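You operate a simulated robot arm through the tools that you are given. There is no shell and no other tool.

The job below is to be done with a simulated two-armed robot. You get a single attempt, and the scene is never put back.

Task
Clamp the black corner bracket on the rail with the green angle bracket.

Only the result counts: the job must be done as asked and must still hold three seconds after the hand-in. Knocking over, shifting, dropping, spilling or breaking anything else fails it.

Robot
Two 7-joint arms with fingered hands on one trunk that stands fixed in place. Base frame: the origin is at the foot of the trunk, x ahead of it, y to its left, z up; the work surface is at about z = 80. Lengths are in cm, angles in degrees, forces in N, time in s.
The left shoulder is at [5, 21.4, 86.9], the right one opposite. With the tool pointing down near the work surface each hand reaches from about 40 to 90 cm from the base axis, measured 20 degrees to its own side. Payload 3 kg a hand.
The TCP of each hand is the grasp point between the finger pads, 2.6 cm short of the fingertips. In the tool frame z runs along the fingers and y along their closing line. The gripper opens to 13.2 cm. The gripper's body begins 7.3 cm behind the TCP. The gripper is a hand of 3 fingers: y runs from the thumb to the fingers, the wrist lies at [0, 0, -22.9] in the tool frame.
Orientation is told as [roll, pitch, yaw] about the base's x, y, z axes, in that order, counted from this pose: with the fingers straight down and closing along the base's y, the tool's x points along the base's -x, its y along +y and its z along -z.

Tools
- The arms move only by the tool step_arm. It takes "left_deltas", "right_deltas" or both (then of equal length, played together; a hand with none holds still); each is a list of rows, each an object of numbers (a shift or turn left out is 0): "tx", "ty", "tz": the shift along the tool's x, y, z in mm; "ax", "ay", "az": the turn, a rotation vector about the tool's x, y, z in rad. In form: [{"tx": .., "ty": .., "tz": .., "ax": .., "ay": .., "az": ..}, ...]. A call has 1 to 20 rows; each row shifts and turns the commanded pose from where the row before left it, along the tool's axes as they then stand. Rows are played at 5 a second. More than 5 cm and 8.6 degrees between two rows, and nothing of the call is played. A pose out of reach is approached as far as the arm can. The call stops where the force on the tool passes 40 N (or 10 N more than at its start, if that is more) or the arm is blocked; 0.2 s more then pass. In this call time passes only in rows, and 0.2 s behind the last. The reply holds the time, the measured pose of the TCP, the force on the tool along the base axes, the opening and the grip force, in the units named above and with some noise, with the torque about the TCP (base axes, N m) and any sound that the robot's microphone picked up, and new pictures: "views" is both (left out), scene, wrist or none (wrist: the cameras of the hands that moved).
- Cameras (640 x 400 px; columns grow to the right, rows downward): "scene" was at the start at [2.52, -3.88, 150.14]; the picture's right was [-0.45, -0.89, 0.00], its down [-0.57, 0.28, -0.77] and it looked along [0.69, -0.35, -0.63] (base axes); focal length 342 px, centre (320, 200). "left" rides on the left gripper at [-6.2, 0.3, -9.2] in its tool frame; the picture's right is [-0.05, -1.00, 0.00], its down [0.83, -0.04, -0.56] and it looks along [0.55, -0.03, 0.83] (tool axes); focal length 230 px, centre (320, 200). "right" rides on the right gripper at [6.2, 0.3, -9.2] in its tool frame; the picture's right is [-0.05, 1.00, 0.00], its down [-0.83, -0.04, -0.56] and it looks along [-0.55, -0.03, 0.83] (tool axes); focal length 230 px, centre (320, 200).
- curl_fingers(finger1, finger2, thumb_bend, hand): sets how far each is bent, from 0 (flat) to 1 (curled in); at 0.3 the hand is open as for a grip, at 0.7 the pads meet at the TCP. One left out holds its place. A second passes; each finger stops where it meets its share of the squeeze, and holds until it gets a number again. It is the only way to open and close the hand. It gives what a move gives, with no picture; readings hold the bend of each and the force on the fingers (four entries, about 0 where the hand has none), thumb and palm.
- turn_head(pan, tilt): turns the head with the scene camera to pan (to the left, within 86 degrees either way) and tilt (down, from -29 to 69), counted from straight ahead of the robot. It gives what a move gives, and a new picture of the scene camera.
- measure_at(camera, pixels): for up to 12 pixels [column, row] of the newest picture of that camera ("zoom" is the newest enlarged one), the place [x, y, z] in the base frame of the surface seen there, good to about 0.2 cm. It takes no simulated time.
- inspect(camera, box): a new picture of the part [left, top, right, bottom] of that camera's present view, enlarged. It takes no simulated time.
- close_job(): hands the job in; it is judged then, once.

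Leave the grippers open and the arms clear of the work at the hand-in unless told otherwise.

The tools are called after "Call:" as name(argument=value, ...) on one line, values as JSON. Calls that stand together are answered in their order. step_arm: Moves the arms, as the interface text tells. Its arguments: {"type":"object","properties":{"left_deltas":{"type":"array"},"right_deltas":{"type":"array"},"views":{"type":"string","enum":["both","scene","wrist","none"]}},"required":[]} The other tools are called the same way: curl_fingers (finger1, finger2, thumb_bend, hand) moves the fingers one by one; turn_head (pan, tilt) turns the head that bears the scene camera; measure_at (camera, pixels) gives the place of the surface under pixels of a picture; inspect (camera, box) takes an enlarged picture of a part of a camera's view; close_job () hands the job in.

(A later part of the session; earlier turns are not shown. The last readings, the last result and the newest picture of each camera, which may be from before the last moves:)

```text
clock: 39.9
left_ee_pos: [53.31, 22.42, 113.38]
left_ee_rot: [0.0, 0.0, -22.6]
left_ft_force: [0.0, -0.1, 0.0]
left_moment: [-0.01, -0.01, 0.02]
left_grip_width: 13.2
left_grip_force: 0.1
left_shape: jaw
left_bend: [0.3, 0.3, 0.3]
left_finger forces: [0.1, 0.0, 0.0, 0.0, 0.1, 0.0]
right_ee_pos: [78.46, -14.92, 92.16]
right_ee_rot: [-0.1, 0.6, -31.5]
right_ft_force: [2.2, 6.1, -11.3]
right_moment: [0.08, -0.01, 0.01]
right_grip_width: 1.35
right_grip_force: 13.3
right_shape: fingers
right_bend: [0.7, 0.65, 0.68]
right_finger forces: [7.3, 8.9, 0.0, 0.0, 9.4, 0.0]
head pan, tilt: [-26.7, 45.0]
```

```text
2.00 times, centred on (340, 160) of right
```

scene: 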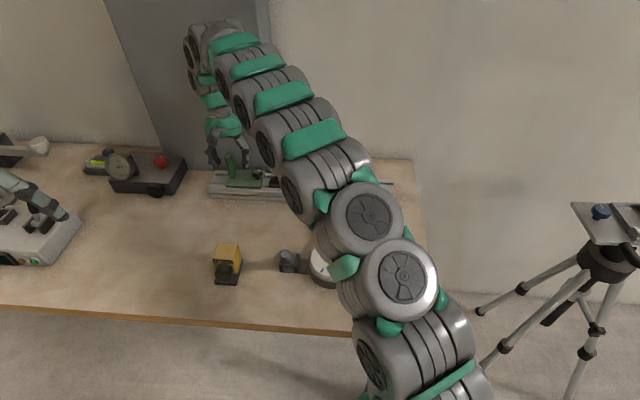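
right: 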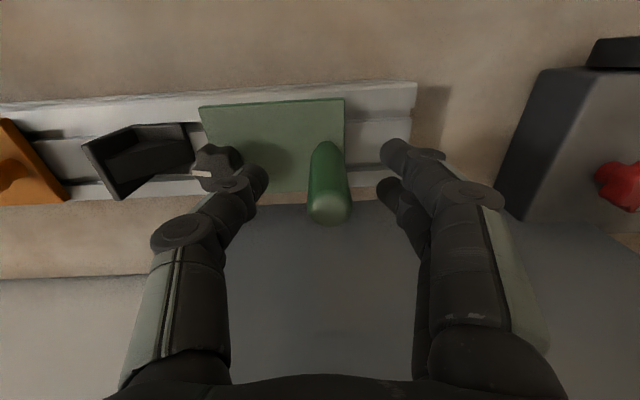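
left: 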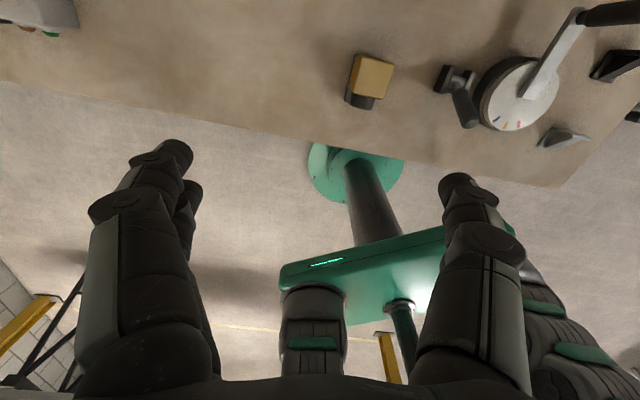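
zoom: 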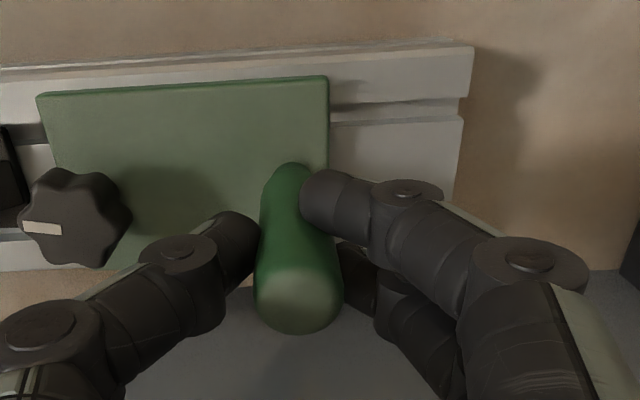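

It's gripped at about 9 N. Now a small test slide of 6 mm toward orange along tool -y, to see whether green is free or locked.

Call:
step_arm(right_deltas=[{"ty": -3}, {"ty": -3}], views="wrist")

Call:
inspect(camera="right", box=[200, 60, 480, 260])

```text
clock: 40.5
left_ee_pos: [53.24, 22.6, 113.35]
left_ee_rot: [0.1, 0.0, -22.6]
left_ft_force: [0.0, 0.0, -0.4]
left_moment: [0.01, 0.0, 0.02]
left_grip_width: 13.2
left_grip_force: 0.1
left_shape: jaw
left_bend: [0.3, 0.3, 0.3]
left_finger forces: [0.0, 0.0, 0.0, 0.1, 0.0, 0.0]
right_ee_pos: [78.18, -15.28, 92.23]
right_ee_rot: [0.2, 0.5, -31.5]
right_ft_force: [11.3, 12.8, -8.8]
right_moment: [0.2, -0.25, 0.0]
right_grip_width: 1.34
right_grip_force: 13.7
right_shape: fingers
right_bend: [0.7, 0.64, 0.71]
right_finger forces: [9.0, 13.6, 0.0, 0.0, 4.8, 0.0]
head pan, tilt: [-26.7, 45.0]
```

right: 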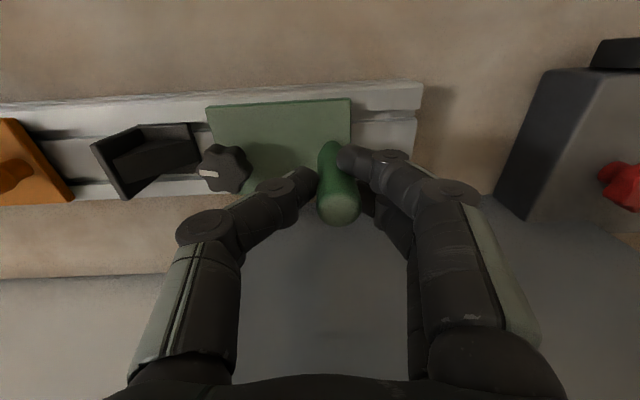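

```text
2.00 times, centred on (340, 160) of right
```

zoom: 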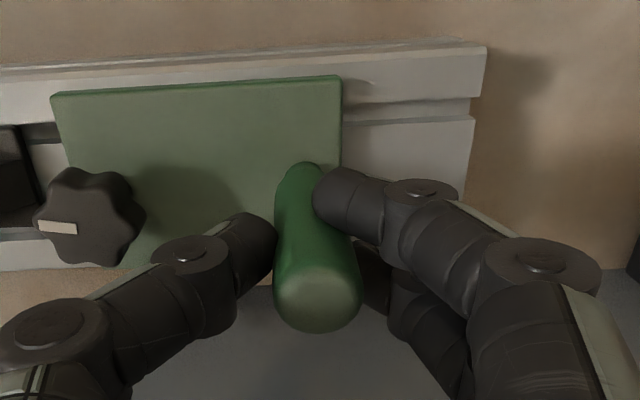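

The force rose to about 17 N and the plate stayed put relative to the rail end, with the gap at about 145 px in both views. I'll push a little further to see whether it breaks free or is really locked.

Call:
step_arm(right_deltas=[{"ty": -3}, {"ty": -2}], views="wrist")

Call:
inspect(camera="right", box=[200, 60, 480, 260])

```text
clock: 41.1
left_ee_pos: [53.34, 22.67, 113.31]
left_ee_rot: [0.0, 0.0, -22.7]
left_ft_force: [0.0, 0.5, 0.3]
left_moment: [-0.01, 0.0, 0.0]
left_grip_width: 13.15
left_grip_force: 0.0
left_shape: jaw
left_bend: [0.3, 0.3, 0.3]
left_finger forces: [0.0, 0.0, 0.1, 0.1, 0.1, 0.1]
right_ee_pos: [77.96, -15.67, 92.31]
right_ee_rot: [0.1, 0.6, -31.5]
right_ft_force: [10.9, 24.6, 0.1]
right_moment: [0.49, -0.24, 0.07]
right_grip_width: 1.41
right_grip_force: 17.3
right_shape: fingers
right_bend: [0.7, 0.62, 0.73]
right_finger forces: [15.5, 16.1, 0.1, 0.1, 2.2, 0.1]
head pan, tilt: [-26.7, 45.0]
```

right: 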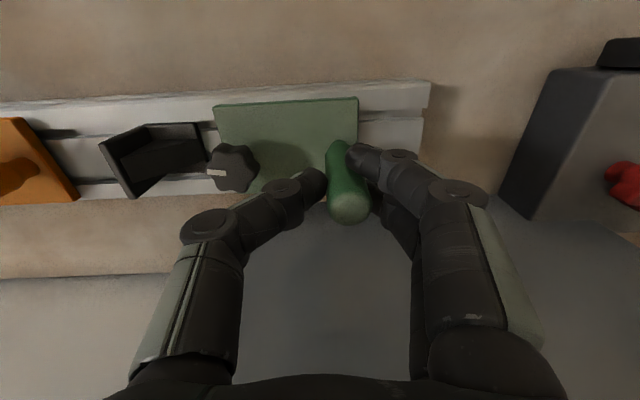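

```text
2.00 times, centred on (340, 160) of right
```

zoom: 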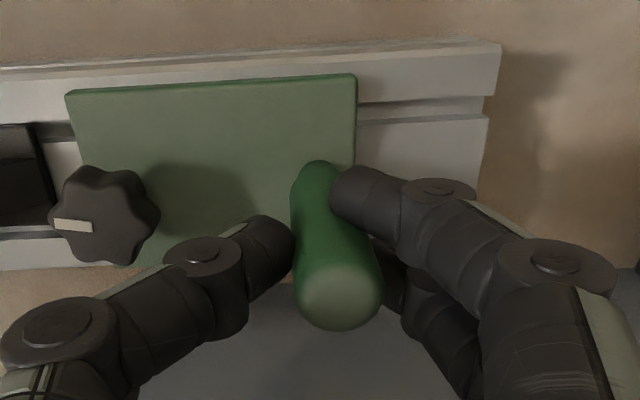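

At 27 N green still hasn't moved, so its star knob is clamped and I need to loosen it first. I'll take the load off, release the post, rise, and look straight down on the knob.

Call:
step_arm(right_deltas=[{"ty": 4}, {"ty": 4}, {"ty": 3}], views="none")

Call:
curl_fingers(hand="right", finger1=0.52, finger2=0.52, thumb_bend=0.52)

Call:
step_arm(right_deltas=[{"tz": -20}, {"tz": -25}, {"tz": -20}, {"ty": -35}, {"ty": -35}], views="both")

Call:
inspect(camera="right", box=[200, 40, 480, 240])

```text
clock: 41.9
left_ee_pos: [53.27, 22.49, 113.26]
left_ee_rot: [0.0, 0.1, -22.7]
left_ft_force: [0.7, 0.9, -0.5]
left_moment: [0.01, -0.01, 0.01]
left_grip_width: 13.17
left_grip_force: 0.0
left_shape: jaw
left_bend: [0.3, 0.3, 0.3]
left_finger forces: [0.1, 0.0, 0.1, 0.0, 0.0, 0.1]
right_ee_pos: [78.41, -15.19, 92.23]
right_ee_rot: [-0.2, 0.7, -31.7]
right_ft_force: [-9.6, 10.2, 3.5]
right_moment: [0.14, 0.2, 0.11]
right_grip_width: 1.34
right_grip_force: 18.5
right_shape: fingers
right_bend: [0.7, 0.64, 0.73]
right_finger forces: [14.9, 8.3, 0.0, 0.0, 13.7, 0.0]
head pan, tilt: [-26.7, 45.0]
```

```text
clock: 42.9
left_ee_pos: [53.25, 22.66, 113.45]
left_ee_rot: [0.1, 0.1, -22.6]
left_ft_force: [0.3, -0.9, -0.2]
left_moment: [-0.04, 0.03, 0.0]
left_grip_width: 13.19
left_grip_force: 0.1
left_shape: jaw
left_bend: [0.3, 0.3, 0.3]
left_finger forces: [0.1, 0.1, 0.0, 0.0, 0.0, 0.0]
right_ee_pos: [78.55, -14.92, 92.31]
right_ee_rot: [-0.1, 0.6, -31.6]
right_ft_force: [-0.1, 0.0, 0.2]
right_moment: [0.0, -0.02, 0.02]
right_grip_width: 6.04
right_grip_force: 0.0
right_shape: fingers
right_bend: [0.52, 0.52, 0.52]
right_finger forces: [0.1, 0.0, 0.0, 0.0, 0.0, 0.0]
head pan, tilt: [-26.7, 45.0]
```

```text
clock: 44.1
left_ee_pos: [53.16, 22.42, 113.38]
left_ee_rot: [0.0, 0.0, -22.6]
left_ft_force: [-0.6, -0.8, 0.8]
left_moment: [0.01, 0.0, 0.04]
left_grip_width: 13.2
left_grip_force: 0.1
left_shape: jaw
left_bend: [0.3, 0.3, 0.3]
left_finger forces: [0.0, 0.1, 0.1, 0.1, 0.0, 0.0]
right_ee_pos: [74.9, -20.81, 98.59]
right_ee_rot: [-0.1, 0.7, -31.6]
right_ft_force: [-0.1, 1.0, 0.4]
right_moment: [0.01, -0.04, -0.01]
right_grip_width: 6.06
right_grip_force: 0.1
right_shape: fingers
right_bend: [0.52, 0.52, 0.52]
right_finger forces: [0.1, 0.0, 0.1, 0.0, 0.0, 0.1]
head pan, tilt: [-26.7, 45.0]
```

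scene: 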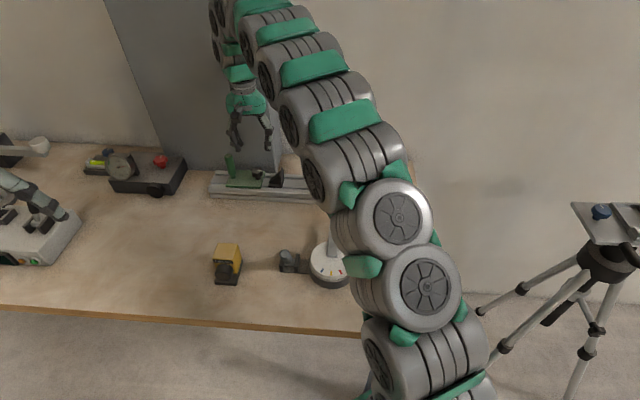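
right: 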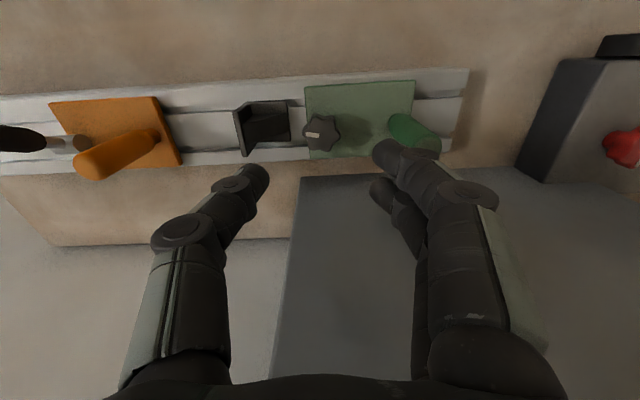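

```text
2.00 times, centred on (340, 140) of right
```

zoom: 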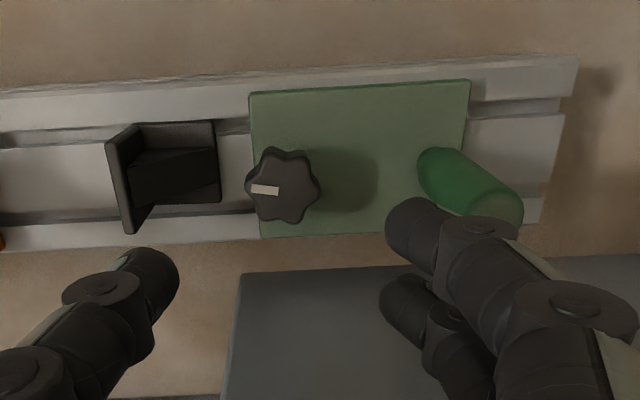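

Call:
measure_at(camera="zoom", pixels=[[285, 188], [252, 188], [315, 188], [280, 155], [290, 218], [265, 190], [295, 175], [275, 205], [300, 200], [275, 165]])

Call:
inspect(camera="right", box=[300, 100, 364, 150])

```text
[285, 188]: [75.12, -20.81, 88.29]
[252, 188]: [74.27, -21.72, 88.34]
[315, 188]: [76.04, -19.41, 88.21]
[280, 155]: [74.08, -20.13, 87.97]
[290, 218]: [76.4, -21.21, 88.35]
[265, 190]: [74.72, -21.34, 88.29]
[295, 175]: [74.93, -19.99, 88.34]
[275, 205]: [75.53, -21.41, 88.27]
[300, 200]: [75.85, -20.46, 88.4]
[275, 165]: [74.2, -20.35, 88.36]
```

```text
8.00 times, centred on (332, 125) of right
```

zoom: 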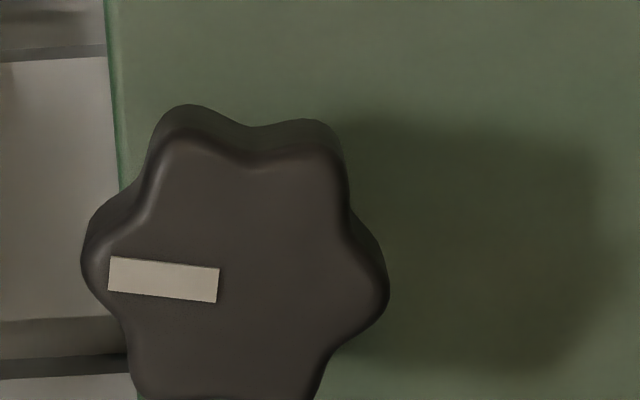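

The knob centre is at (75.15,-20.77). Its white mark points toward orange, and it has six lobes. I'll rotate the hand to about yaw -77 so there's room for a counter-clockwise turn, centring over the knob (tx -1.9, ty +2.1 mm).

Call:
curl_fingers(hand="right", finger1=0.56, finger2=0.56, thumb_bend=0.53)

Call:
step_arm(right_deltas=[{"tx": -1.9, "ty": 2.1}, {"az": 0.131}, {"az": 0.131}, {"az": 0.131}, {"az": 0.131}, {"az": 0.131}, {"az": 0.131}], views="both")

Call:
inspect(camera="right", box=[200, 40, 480, 240])

```text
clock: 45.1
left_ee_pos: [53.29, 22.51, 113.44]
left_ee_rot: [0.0, -0.1, -22.5]
left_ft_force: [2.1, 0.1, 0.4]
left_moment: [-0.03, 0.0, 0.02]
left_grip_width: 13.22
left_grip_force: 0.1
left_shape: jaw
left_bend: [0.3, 0.3, 0.3]
left_finger forces: [0.1, 0.0, 0.1, 0.1, 0.0, 0.0]
right_ee_pos: [75.1, -20.72, 98.5]
right_ee_rot: [-0.2, 0.6, -31.7]
right_ft_force: [0.1, 0.5, -0.6]
right_moment: [-0.01, 0.02, -0.02]
right_grip_width: 5.33
right_grip_force: 0.0
right_shape: fingers
right_bend: [0.56, 0.56, 0.53]
right_finger forces: [0.1, 0.0, 0.0, 0.0, 0.0, 0.1]
head pan, tilt: [-26.7, 45.0]
```

```text
clock: 46.7
left_ee_pos: [53.31, 22.52, 113.36]
left_ee_rot: [-0.1, 0.1, -22.6]
left_ft_force: [0.1, -0.8, -0.6]
left_moment: [-0.02, 0.0, 0.02]
left_grip_width: 13.18
left_grip_force: 0.2
left_shape: jaw
left_bend: [0.3, 0.3, 0.3]
left_finger forces: [0.0, 0.0, 0.1, 0.0, 0.0, 0.1]
right_ee_pos: [75.1, -20.79, 98.79]
right_ee_rot: [-0.6, 0.3, -76.9]
right_ft_force: [0.5, -0.1, 0.7]
right_moment: [-0.02, 0.02, -0.04]
right_grip_width: 5.34
right_grip_force: 0.0
right_shape: fingers
right_bend: [0.56, 0.56, 0.53]
right_finger forces: [0.1, 0.1, 0.0, 0.0, 0.0, 0.1]
head pan, tilt: [-26.7, 45.0]
```

scene: 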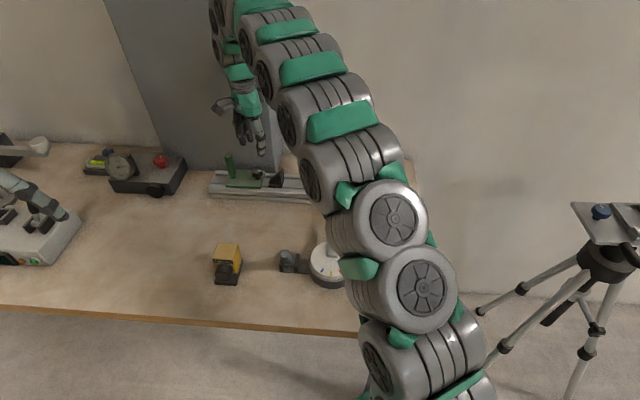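
right: 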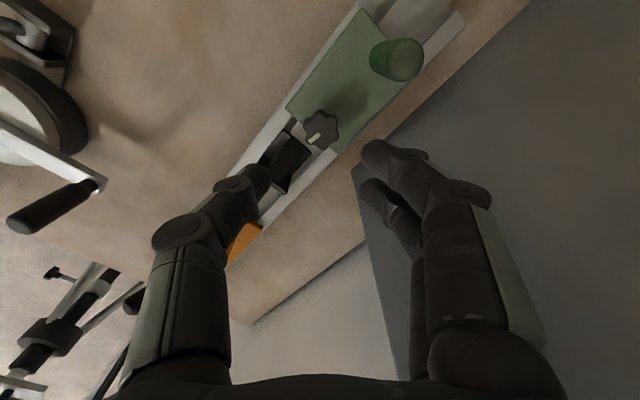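

```text
2.00 times, centred on (340, 140) of right
```

zoom: 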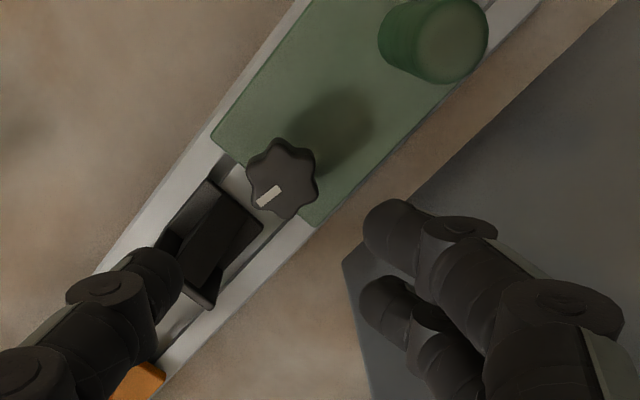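

Yaw -77 works, with fingers on the far side and thumb on the near side of the knob. I'll lower 90 mm in steps so the tips surround the knob.

Call:
step_arm(right_deltas=[{"tz": 30}, {"tz": 30}, {"tz": 20}, {"tz": 10}], views="both")

Call:
inspect(camera="right", box=[200, 80, 480, 280])

Call:
inspect(camera="scene", box=[200, 130, 300, 210])

```text
clock: 47.7
left_ee_pos: [53.3, 22.51, 113.25]
left_ee_rot: [0.0, 0.0, -22.6]
left_ft_force: [-0.3, 0.3, -1.0]
left_moment: [0.0, 0.02, -0.01]
left_grip_width: 13.18
left_grip_force: 0.0
left_shape: jaw
left_bend: [0.3, 0.3, 0.3]
left_finger forces: [0.1, 0.0, 0.1, 0.0, 0.1, 0.0]
right_ee_pos: [75.07, -20.73, 89.83]
right_ee_rot: [-0.5, 0.5, -76.6]
right_ft_force: [-0.6, 0.5, -0.4]
right_moment: [0.01, 0.03, 0.03]
right_grip_width: 5.33
right_grip_force: 0.1
right_shape: fingers
right_bend: [0.56, 0.56, 0.53]
right_finger forces: [0.0, 0.0, 0.0, 0.0, 0.0, 0.1]
head pan, tilt: [-26.7, 45.0]
```

scene: 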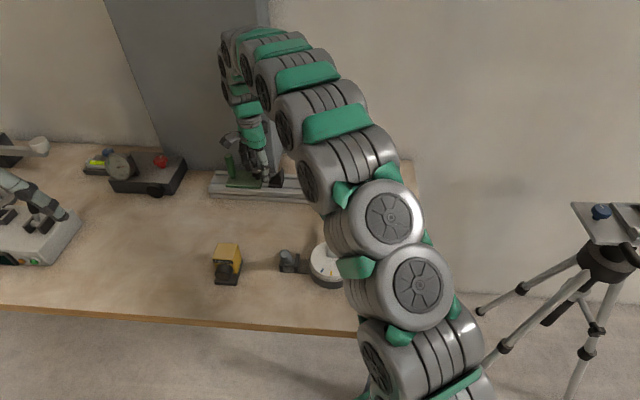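
right: 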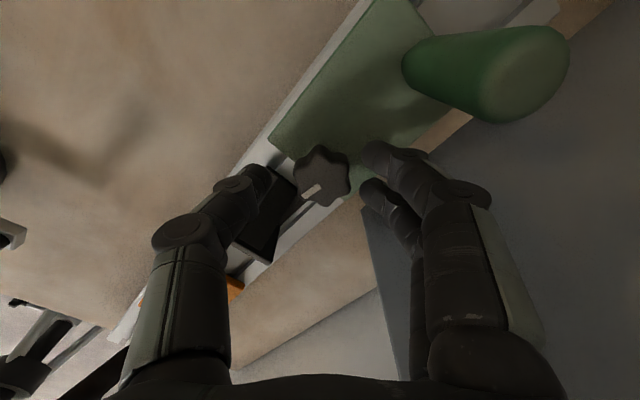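

```text
2.00 times, centred on (340, 180) of right
```

zoom: 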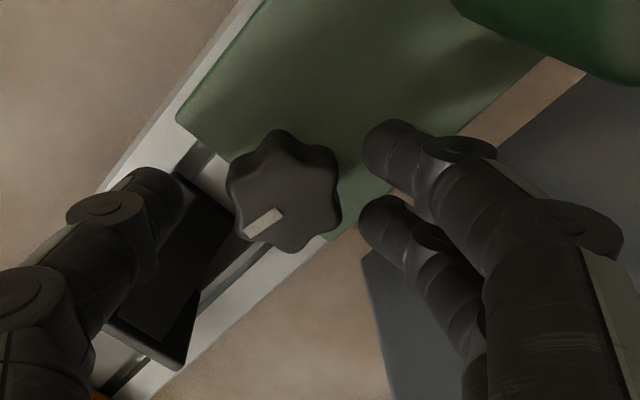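

```text
5.00 times, centred on (250, 170) of scene
```

zoom: 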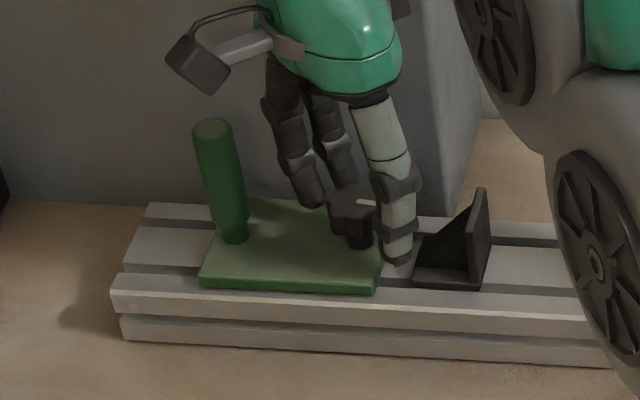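

The knob sits centred between the three tips and nothing is touching. Closing on the knob.

Call:
curl_fingers(hand="right", finger1=0.75, finger2=0.75, thumb_bend=0.75)

Call:
inspect(camera="right", box=[220, 100, 460, 250])

Call:
inspect(camera="scene", box=[220, 140, 300, 200])

```text
clock: 48.7
left_ee_pos: [53.27, 22.52, 113.37]
left_ee_rot: [-0.1, 0.0, -22.6]
left_ft_force: [0.5, 0.0, -0.4]
left_moment: [0.01, 0.01, 0.01]
left_grip_width: 13.2
left_grip_force: 0.0
left_shape: jaw
left_bend: [0.3, 0.3, 0.3]
left_finger forces: [0.0, 0.1, 0.1, 0.0, 0.0, 0.0]
right_ee_pos: [75.09, -20.79, 89.82]
right_ee_rot: [-0.5, 0.4, -76.7]
right_ft_force: [2.6, -0.1, -7.9]
right_moment: [0.0, -0.07, 0.03]
right_grip_width: 2.76
right_grip_force: 15.8
right_shape: fingers
right_bend: [0.63, 0.64, 0.66]
right_finger forces: [9.1, 8.7, 0.0, 0.0, 15.2, 0.0]
head pan, tilt: [-26.7, 45.0]
```

```text
2.67 times, centred on (340, 175) of right
```

zoom: 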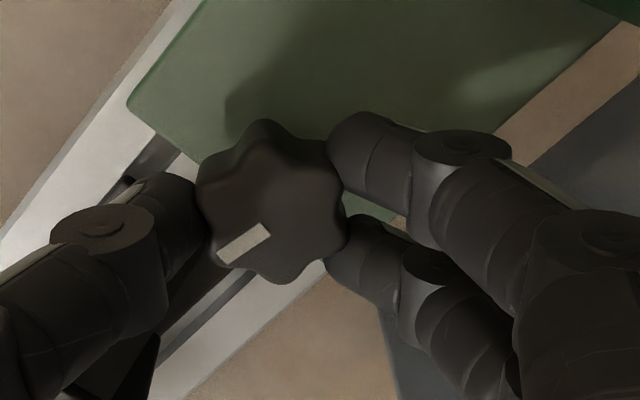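

```text
6.67 times, centred on (260, 170) of scene
```

zoom: 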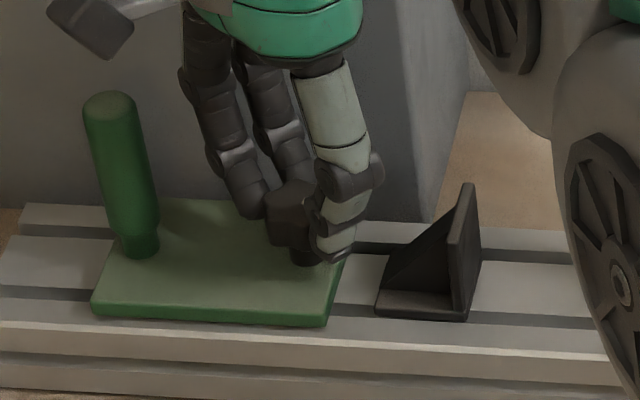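

Good three-point grip on the knob: 2.76 cm, 9, 9 and 15 N. Now I'll turn counter-clockwise seen from above (az negative), 0.4 rad to start, watching the torque.

Call:
step_arm(right_deltas=[{"az": -0.1}, {"az": -0.1}, {"az": -0.1}, {"az": -0.1}], views="wrist")

Call:
inspect(camera="right", box=[220, 100, 460, 250])

```text
clock: 49.7
left_ee_pos: [53.24, 22.48, 113.29]
left_ee_rot: [0.0, -0.1, -22.7]
left_ft_force: [-0.7, 0.2, -0.6]
left_moment: [-0.01, -0.01, 0.03]
left_grip_width: 13.19
left_grip_force: 0.1
left_shape: jaw
left_bend: [0.3, 0.3, 0.3]
left_finger forces: [0.1, 0.0, 0.1, 0.0, 0.1, 0.0]
right_ee_pos: [75.0, -20.85, 89.84]
right_ee_rot: [-0.2, 0.5, -53.7]
right_ft_force: [4.9, -5.7, 2.6]
right_moment: [-0.08, -0.18, -0.07]
right_grip_width: 2.73
right_grip_force: 18.7
right_shape: fingers
right_bend: [0.63, 0.64, 0.66]
right_finger forces: [8.6, 11.2, 0.1, 0.1, 17.2, 0.2]
head pan, tilt: [-26.7, 45.0]
```

right: 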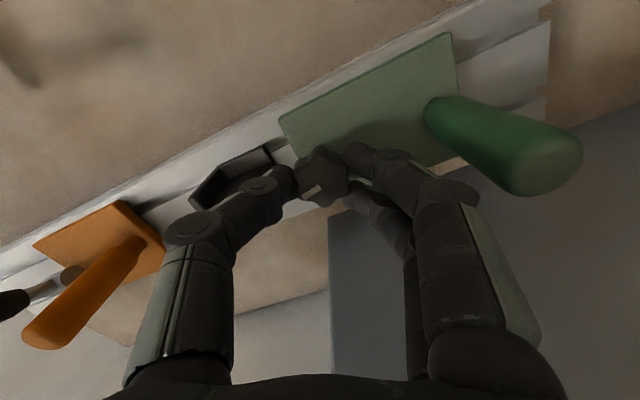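

```text
2.67 times, centred on (340, 175) of right
```

zoom: 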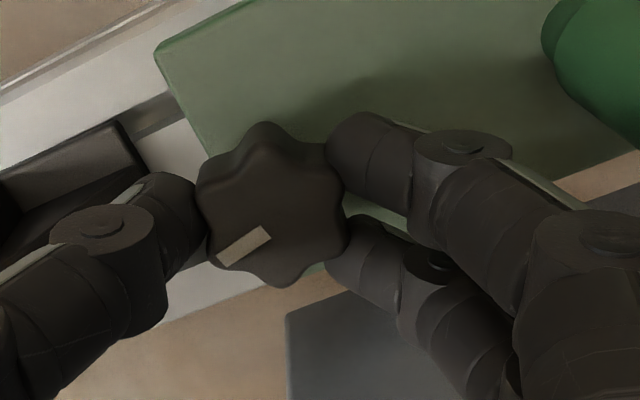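

The knob turned with the hand at low torque. I'll continue counter-clockwise another 1.5 rad.

Call:
step_arm(right_deltas=[{"az": -0.1}, {"az": -0.1}, {"az": -0.1}, {"az": -0.1}, {"az": -0.1}, {"az": -0.1}, {"az": -0.1}, {"az": -0.1}], views="wrist")

Call:
inspect(camera="right", box=[220, 100, 460, 250])

```text
clock: 51.5
left_ee_pos: [53.29, 22.53, 113.31]
left_ee_rot: [0.0, 0.0, -22.6]
left_ft_force: [0.7, -0.2, -0.1]
left_moment: [0.0, 0.03, -0.01]
left_grip_width: 13.21
left_grip_force: 0.1
left_shape: jaw
left_bend: [0.3, 0.3, 0.3]
left_finger forces: [0.1, 0.0, 0.0, 0.0, 0.0, 0.1]
right_ee_pos: [75.14, -20.72, 89.75]
right_ee_rot: [0.2, 0.6, -7.9]
right_ft_force: [14.5, -6.4, 1.8]
right_moment: [-0.21, -0.33, -0.04]
right_grip_width: 2.71
right_grip_force: 18.3
right_shape: fingers
right_bend: [0.65, 0.65, 0.66]
right_finger forces: [6.0, 11.1, 0.0, 0.1, 19.4, 0.0]
head pan, tilt: [-26.7, 45.0]
```

right: 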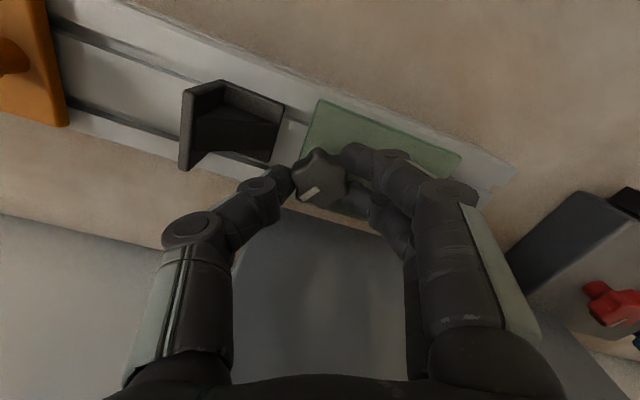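

```text
2.67 times, centred on (340, 175) of right
```

zoom: 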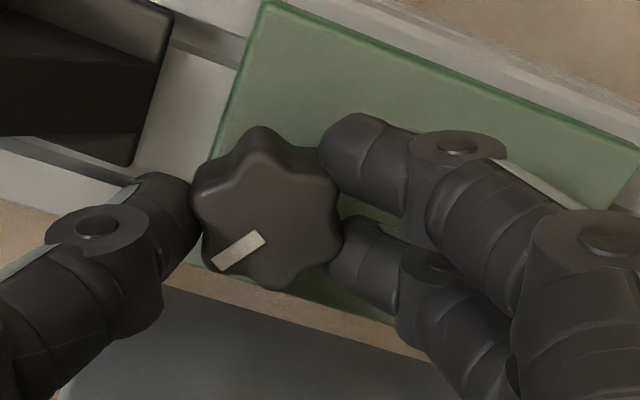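

The knob has turned about 69° counter-clockwise. There's a sideways force of about 15 N, so I'll re-centre by 2 mm and keep turning another 0.9 rad.

Call:
step_arm(right_deltas=[{"tx": -2, "ty": -0.8}, {"az": -0.1}, {"az": -0.1}, {"az": -0.1}, {"az": -0.1}, {"az": -0.1}, {"az": -0.1}, {"az": -0.1}, {"az": -0.1}, {"az": -0.1}], views="wrist")

Call:
inspect(camera="right", box=[220, 100, 460, 250])

```text
clock: 53.7
left_ee_pos: [53.36, 22.44, 113.38]
left_ee_rot: [0.0, 0.1, -22.7]
left_ft_force: [-0.1, -0.1, -0.2]
left_moment: [-0.04, 0.01, 0.02]
left_grip_width: 13.2
left_grip_force: 0.0
left_shape: jaw
left_bend: [0.3, 0.3, 0.3]
left_finger forces: [0.0, 0.1, 0.1, 0.1, 0.0, 0.0]
right_ee_pos: [75.34, -20.98, 89.65]
right_ee_rot: [0.6, 0.2, 43.8]
right_ft_force: [3.5, 0.5, 1.6]
right_moment: [-0.01, -0.08, -0.43]
right_grip_width: 2.84
right_grip_force: 19.3
right_shape: fingers
right_bend: [0.64, 0.66, 0.67]
right_finger forces: [9.4, 12.2, 0.1, 0.0, 17.9, 0.0]
head pan, tilt: [-26.7, 45.0]
```

right: 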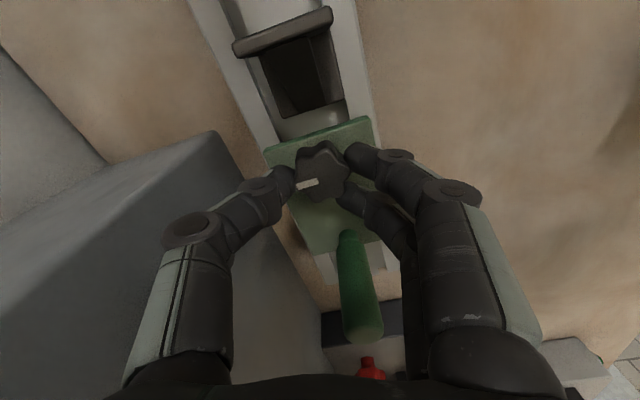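

```text
2.67 times, centred on (340, 175) of right
```

zoom: 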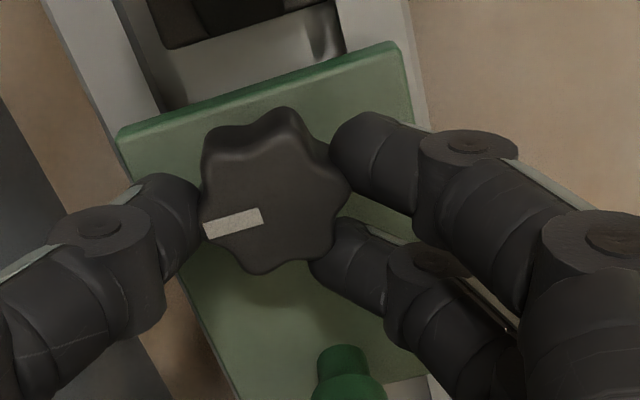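

The knob reached a stop after about 100°: torque is now -0.43 N m and the fingers slipped about 20°. It should now be loosened. I'll ease the twist back 0.3 rad, then test-slide green 6 mm toward orange while holding the knob.

Call:
step_arm(right_deltas=[{"az": 0.1}, {"az": 0.1}, {"az": 0.1}], views="wrist")

Call:
step_arm(right_deltas=[{"tx": 2.56, "ty": -1.56}, {"tx": 2.56, "ty": -1.56}], views="wrist")

Call:
inspect(camera="right", box=[220, 100, 460, 250])

```text
clock: 54.5
left_ee_pos: [53.21, 22.52, 113.46]
left_ee_rot: [0.0, 0.1, -22.8]
left_ft_force: [0.6, -0.2, 0.1]
left_moment: [0.01, 0.0, 0.02]
left_grip_width: 13.2
left_grip_force: 0.1
left_shape: jaw
left_bend: [0.3, 0.3, 0.3]
left_finger forces: [0.0, 0.0, 0.1, 0.0, 0.0, 0.0]
right_ee_pos: [75.27, -21.02, 89.65]
right_ee_rot: [0.6, 0.4, 26.3]
right_ft_force: [3.5, -4.3, 7.0]
right_moment: [-0.17, -0.1, 0.11]
right_grip_width: 2.84
right_grip_force: 19.3
right_shape: fingers
right_bend: [0.65, 0.66, 0.67]
right_finger forces: [10.3, 7.3, 0.1, 0.0, 21.0, 0.0]
head pan, tilt: [-26.7, 45.0]
```

right: 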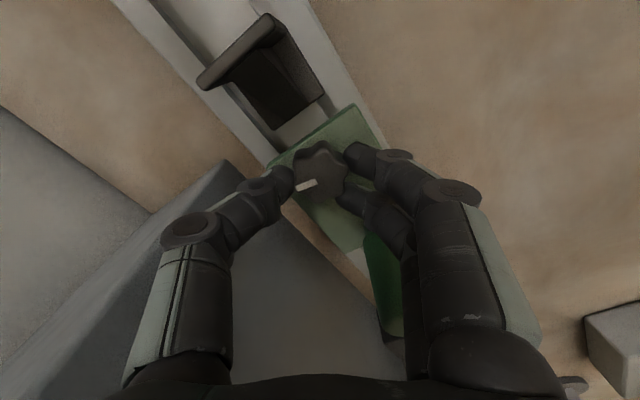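

```text
clock: 55.1
left_ee_pos: [53.24, 22.52, 113.36]
left_ee_rot: [0.0, -0.1, -22.6]
left_ft_force: [0.5, -0.2, -0.3]
left_moment: [0.0, -0.02, 0.01]
left_grip_width: 13.17
left_grip_force: 0.0
left_shape: jaw
left_bend: [0.3, 0.3, 0.3]
left_finger forces: [0.1, 0.0, 0.0, 0.0, 0.0, 0.0]
right_ee_pos: [75.16, -21.43, 89.7]
right_ee_rot: [0.5, 0.2, 26.4]
right_ft_force: [7.2, -1.0, 9.6]
right_moment: [-0.12, -0.16, 0.04]
right_grip_width: 2.82
right_grip_force: 20.4
right_shape: fingers
right_bend: [0.65, 0.66, 0.67]
right_finger forces: [10.2, 9.5, 0.1, 0.0, 21.4, 0.1]
head pan, tilt: [-26.7, 45.0]
```

right: 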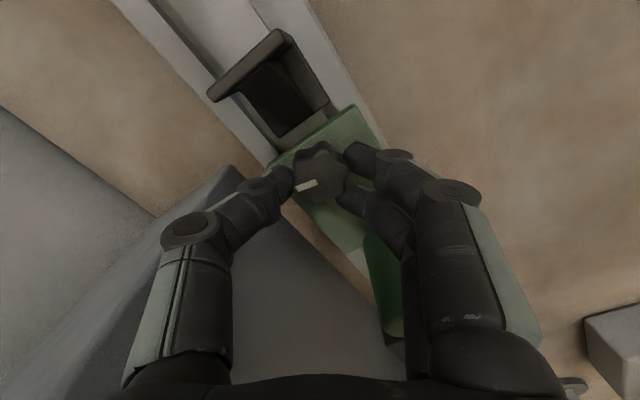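

```text
2.67 times, centred on (340, 175) of right
```

zoom: 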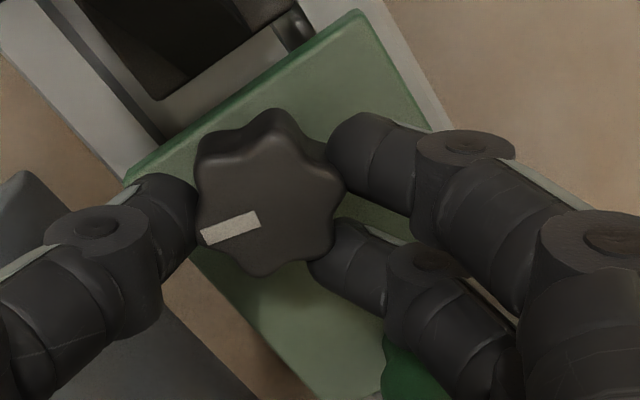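

Green now slides freely, about 3 N along the rail, and the bracket's foot is getting closer. I'll slide on along the rail in 1 cm steps and check the bracket when green reaches it.

Call:
step_arm(right_deltas=[{"tx": 8.5, "ty": -5.3}, {"tx": 8.5, "ty": -5.3}, {"tx": 8.5, "ty": -5.3}], views="wrist")

Call:
inspect(camera="right", box=[200, 0, 440, 150])

Call:
inspect(camera="scene", box=[200, 130, 320, 210])

```text
clock: 55.9
left_ee_pos: [53.4, 22.58, 113.39]
left_ee_rot: [0.0, 0.0, -22.7]
left_ft_force: [0.8, 0.4, 0.7]
left_moment: [-0.02, 0.02, 0.01]
left_grip_width: 13.18
left_grip_force: 0.0
left_shape: jaw
left_bend: [0.3, 0.3, 0.3]
left_finger forces: [0.0, 0.0, 0.1, 0.0, 0.1, 0.1]
right_ee_pos: [73.47, -24.24, 89.73]
right_ee_rot: [0.4, 0.3, 26.4]
right_ft_force: [8.3, -1.8, 4.0]
right_moment: [-0.11, -0.17, 0.07]
right_grip_width: 2.85
right_grip_force: 19.3
right_shape: fingers
right_bend: [0.65, 0.66, 0.67]
right_finger forces: [9.2, 8.7, 0.0, 0.0, 21.0, 0.0]
head pan, tilt: [-26.7, 45.0]
```

right: 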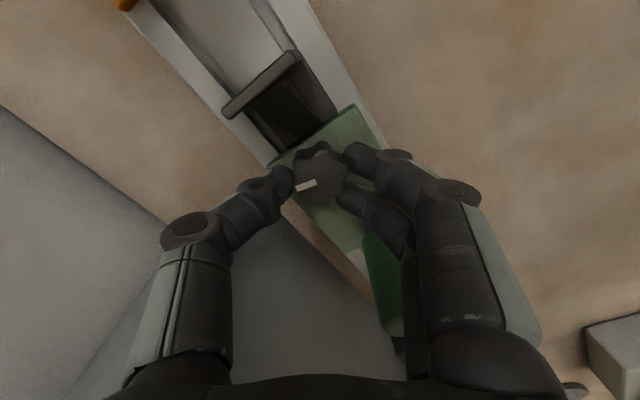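

```text
2.67 times, centred on (320, 75) of right
```

zoom: 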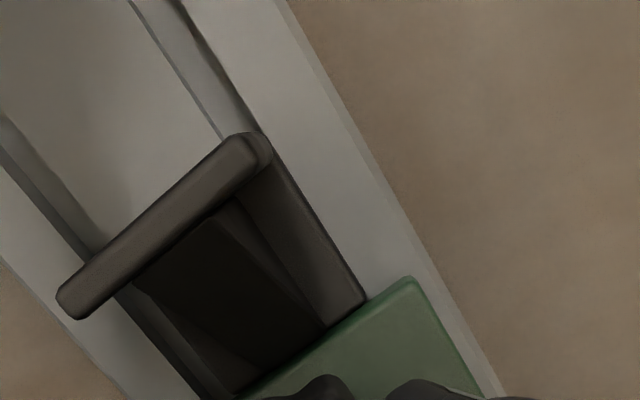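

```text
5.00 times, centred on (260, 170) of scene
```

zoom: 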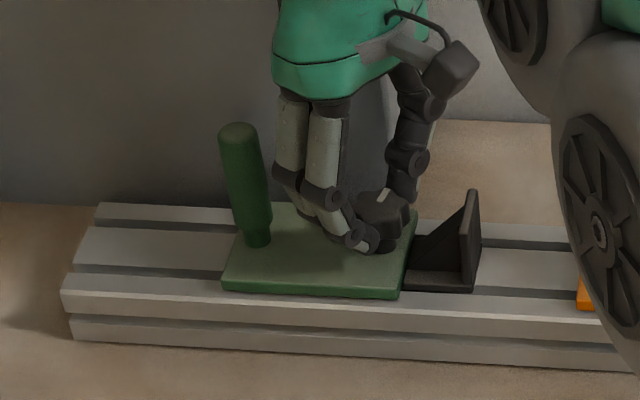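

Green's edge now meets the foot squarely and the bracket is straight. About 6.7 cm remain to orange, so I'll slide 5.5 cm further and then check.

Call:
step_arm(right_deltas=[{"tx": 8.5, "ty": -5.3}, {"tx": 8.5, "ty": -5.3}, {"tx": 8.5, "ty": -5.3}, {"tx": 8.5, "ty": -5.3}, {"tx": 8.5, "ty": -5.3}, {"tx": 4.25, "ty": -2.65}], views="both")

Call:
inspect(camera="right", box=[160, 0, 440, 175])

Call:
inspect(camera="scene", box=[220, 120, 360, 220])

```text
clock: 57.3
left_ee_pos: [53.28, 22.48, 113.33]
left_ee_rot: [-0.1, 0.0, -22.7]
left_ft_force: [-0.4, -0.1, -0.3]
left_moment: [0.0, 0.03, -0.01]
left_grip_width: 13.17
left_grip_force: 0.1
left_shape: jaw
left_bend: [0.3, 0.3, 0.3]
left_finger forces: [0.1, 0.0, 0.0, 0.1, 0.0, 0.0]
right_ee_pos: [70.49, -28.68, 89.69]
right_ee_rot: [0.5, 0.5, 26.5]
right_ft_force: [9.6, -3.9, 5.8]
right_moment: [-0.19, -0.25, 0.05]
right_grip_width: 2.83
right_grip_force: 19.5
right_shape: fingers
right_bend: [0.65, 0.67, 0.67]
right_finger forces: [8.7, 8.2, 0.0, 0.0, 22.6, 0.0]
head pan, tilt: [-26.7, 45.0]
```

scene: 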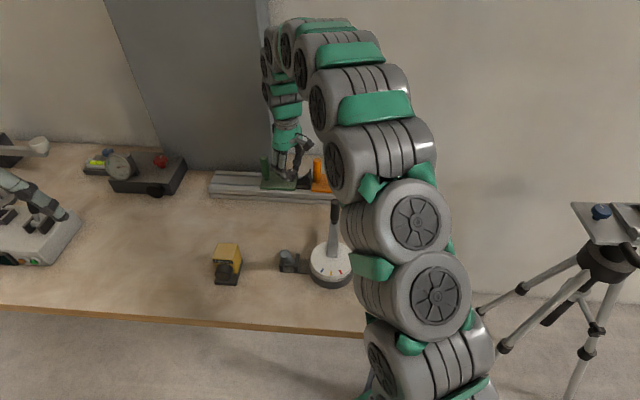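
right: 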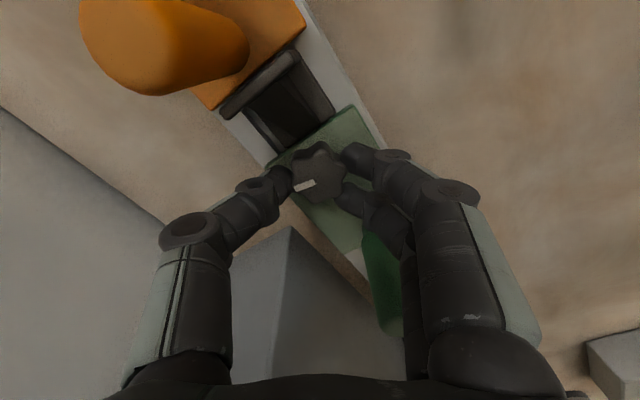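

```text
2.29 times, centred on (300, 88) of right
```

zoom: 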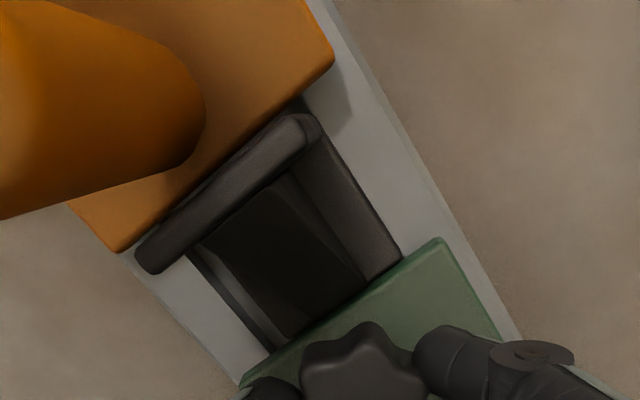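

```text
4.00 times, centred on (290, 170) of scene
```

zoom: 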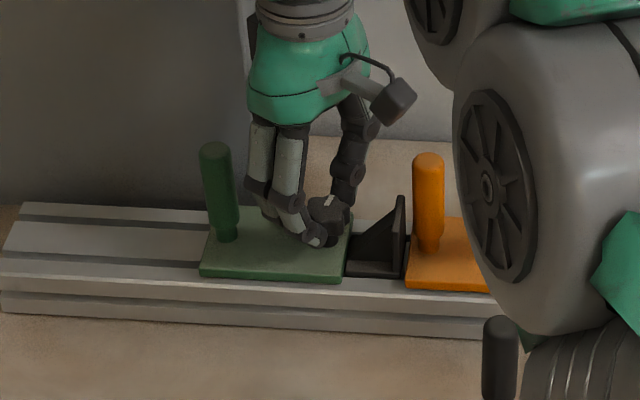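

Only a small gap is left between flange and orange. I'll advance in 2 mm steps, watching the force along the rail (now about 2 N).

Call:
step_arm(right_deltas=[{"tx": 1.7, "ty": -1.06}, {"tx": 1.7, "ty": -1.06}, {"tx": 1.7, "ty": -1.06}], views="none")

Call:
inspect(camera="scene", box=[270, 150, 340, 200])

Call:
inspect(camera="right", box=[180, 0, 380, 125])

```text
clock: 58.1
left_ee_pos: [53.24, 22.56, 113.38]
left_ee_rot: [0.0, 0.0, -22.6]
left_ft_force: [-0.6, -0.2, 0.3]
left_moment: [0.01, 0.02, 0.01]
left_grip_width: 13.2
left_grip_force: 0.1
left_shape: jaw
left_bend: [0.3, 0.3, 0.3]
left_finger forces: [0.1, 0.0, 0.0, 0.0, 0.0, 0.0]
right_ee_pos: [70.29, -29.15, 89.71]
right_ee_rot: [0.5, 0.2, 26.5]
right_ft_force: [14.7, 4.7, 1.5]
right_moment: [-0.02, -0.32, 0.0]
right_grip_width: 2.85
right_grip_force: 20.0
right_shape: fingers
right_bend: [0.65, 0.67, 0.67]
right_finger forces: [8.6, 11.8, 0.0, 0.1, 19.7, 0.0]
head pan, tilt: [-26.7, 45.0]
```

```text
8.00 times, centred on (305, 175) of scene
```

zoom: 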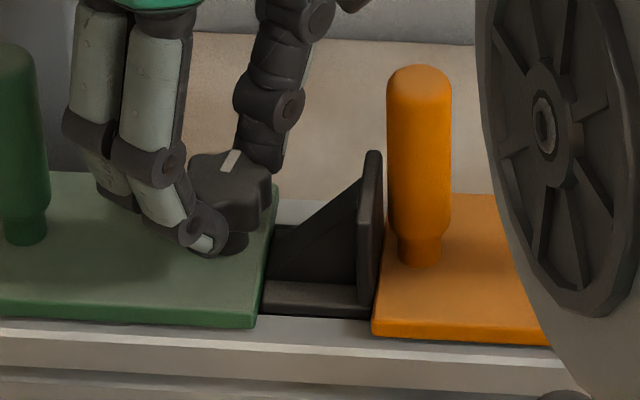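

```text
3.20 times, centred on (280, 62) of right
```

zoom: 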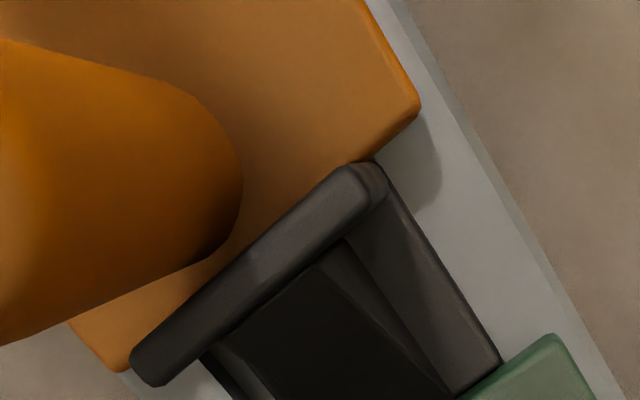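

Now there's about 12 N along the rail and the flange back sits against orange's edge, so the bracket is pinned. I'll check that orange hasn't shifted before locking.

Call:
measure_at(camera="zoom", pixels=[[412, 100], [120, 360], [100, 345], [300, 130], [365, 180], [150, 370], [545, 345], [470, 370]])

Call:
inspect(camera="scene", box=[270, 150, 340, 200])

Call:
measure_at(camera="zoom", pixels=[[378, 328], [545, 338], [420, 300], [372, 160], [366, 300], [270, 305], [255, 318], [420, 75]])

```text
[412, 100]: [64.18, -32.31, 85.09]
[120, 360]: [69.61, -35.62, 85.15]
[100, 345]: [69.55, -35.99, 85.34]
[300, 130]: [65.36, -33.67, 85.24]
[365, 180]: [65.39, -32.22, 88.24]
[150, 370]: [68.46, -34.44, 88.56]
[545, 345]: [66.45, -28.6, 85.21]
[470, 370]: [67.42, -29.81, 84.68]
```

```text
8.00 times, centred on (305, 175) of scene
```

zoom: 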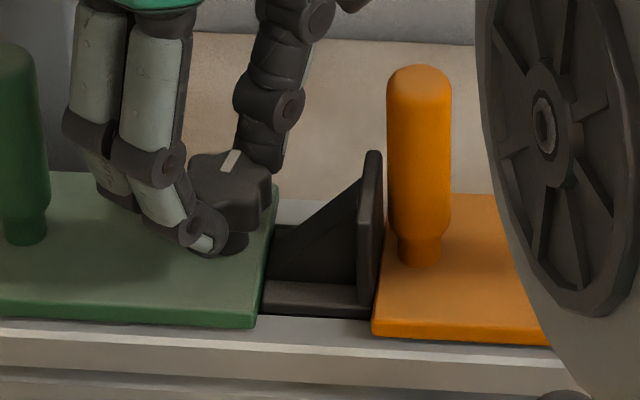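

```text
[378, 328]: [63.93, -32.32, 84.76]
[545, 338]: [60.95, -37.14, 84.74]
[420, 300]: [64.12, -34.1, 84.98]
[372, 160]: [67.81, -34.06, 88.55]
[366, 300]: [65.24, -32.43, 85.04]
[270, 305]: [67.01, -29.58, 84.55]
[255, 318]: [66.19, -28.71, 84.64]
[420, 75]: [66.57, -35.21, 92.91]
```

Comparing pixel positions with the earlier view (311.5 then, 311.6 now), orange hasn't shifted. Keeping this push, I'll turn the knob clockwise (az positive) to lock, 0.4 rad first.

Call:
step_arm(right_deltas=[{"az": 0.1}, {"az": 0.1}, {"az": 0.1}, {"az": 0.1}], views="wrist")

Call:
inspect(camera="right", box=[180, 20, 460, 220])

```text
clock: 59.1
left_ee_pos: [53.23, 22.48, 113.26]
left_ee_rot: [-0.1, 0.0, -22.7]
left_ft_force: [0.0, 0.2, 0.2]
left_moment: [-0.02, 0.03, 0.02]
left_grip_width: 13.21
left_grip_force: 0.0
left_shape: jaw
left_bend: [0.3, 0.3, 0.3]
left_finger forces: [0.1, 0.1, 0.1, 0.0, 0.1, 0.0]
right_ee_pos: [70.29, -29.21, 89.69]
right_ee_rot: [0.3, 0.6, 3.5]
right_ft_force: [26.1, 1.4, -3.6]
right_moment: [-0.02, -0.55, 0.08]
right_grip_width: 2.83
right_grip_force: 20.2
right_shape: fingers
right_bend: [0.65, 0.66, 0.67]
right_finger forces: [7.9, 14.1, 0.0, 0.0, 18.5, 0.1]
head pan, tilt: [-26.7, 45.0]
```

right: 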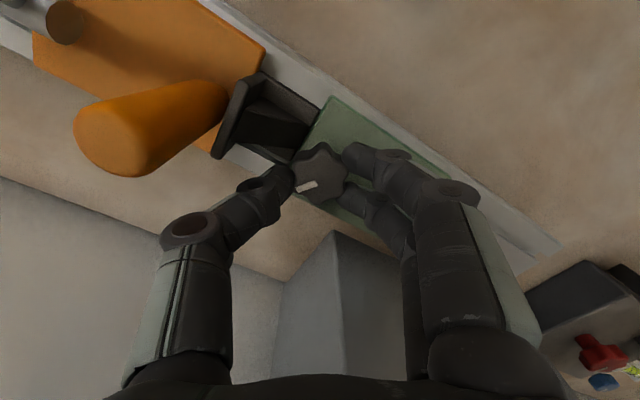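

```text
2.00 times, centred on (320, 120) of right
```

zoom: 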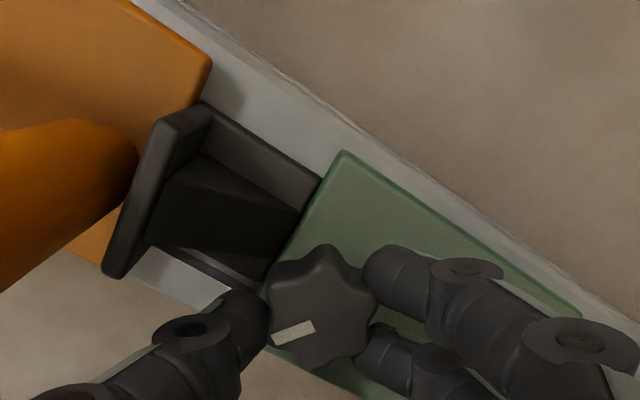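

The knob follows. A 21 N sideways force has built up across the rail, so I'll re-centre 3.5 mm and keep turning clockwise 0.5 rad.

Call:
step_arm(right_deltas=[{"tx": -2.9, "ty": -2.0}, {"az": 0.1}, {"az": 0.1}, {"az": 0.1}, {"az": 0.1}, {"az": 0.1}], views="wrist")

Call:
inspect(camera="right", box=[160, 60, 440, 260])

Call:
inspect(camera="scene", box=[250, 130, 340, 200])

```text
clock: 60.5
left_ee_pos: [53.25, 22.54, 113.4]
left_ee_rot: [-0.1, 0.0, -22.5]
left_ft_force: [-0.3, -0.8, 0.3]
left_moment: [-0.01, -0.03, -0.04]
left_grip_width: 13.22
left_grip_force: 0.0
left_shape: jaw
left_bend: [0.3, 0.3, 0.3]
left_finger forces: [0.0, 0.1, 0.1, 0.0, 0.0, 0.0]
right_ee_pos: [70.37, -29.38, 89.62]
right_ee_rot: [-0.1, 0.7, -25.2]
right_ft_force: [-9.0, 2.4, 7.5]
right_moment: [0.12, 0.21, 0.05]
right_grip_width: 2.83
right_grip_force: 19.1
right_shape: fingers
right_bend: [0.65, 0.67, 0.67]
right_finger forces: [13.6, 6.6, 0.0, 0.0, 17.6, 0.0]
head pan, tilt: [-26.7, 45.0]
```

right: 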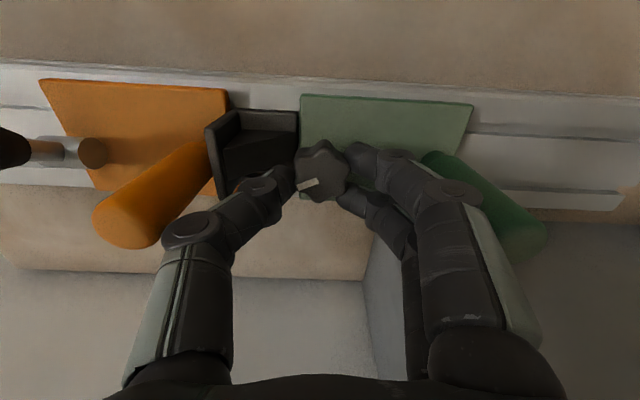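

```text
2.00 times, centred on (300, 160) of right
```

zoom: 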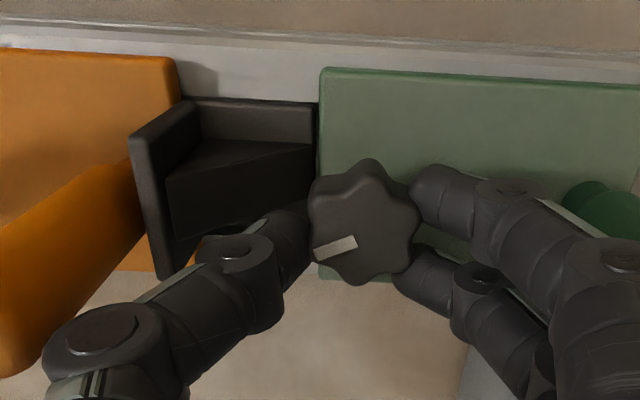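

```text
5.71 times, centred on (295, 165) of scene
```

zoom: 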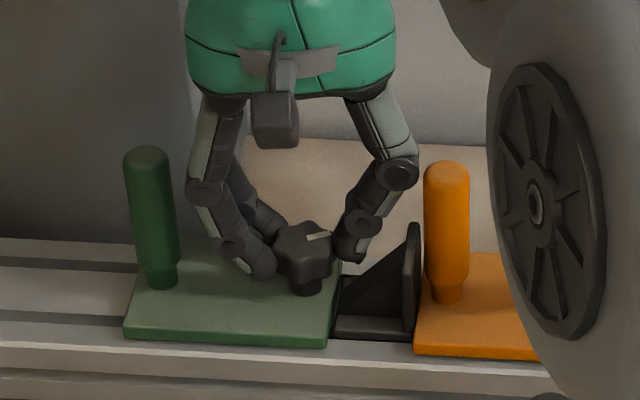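

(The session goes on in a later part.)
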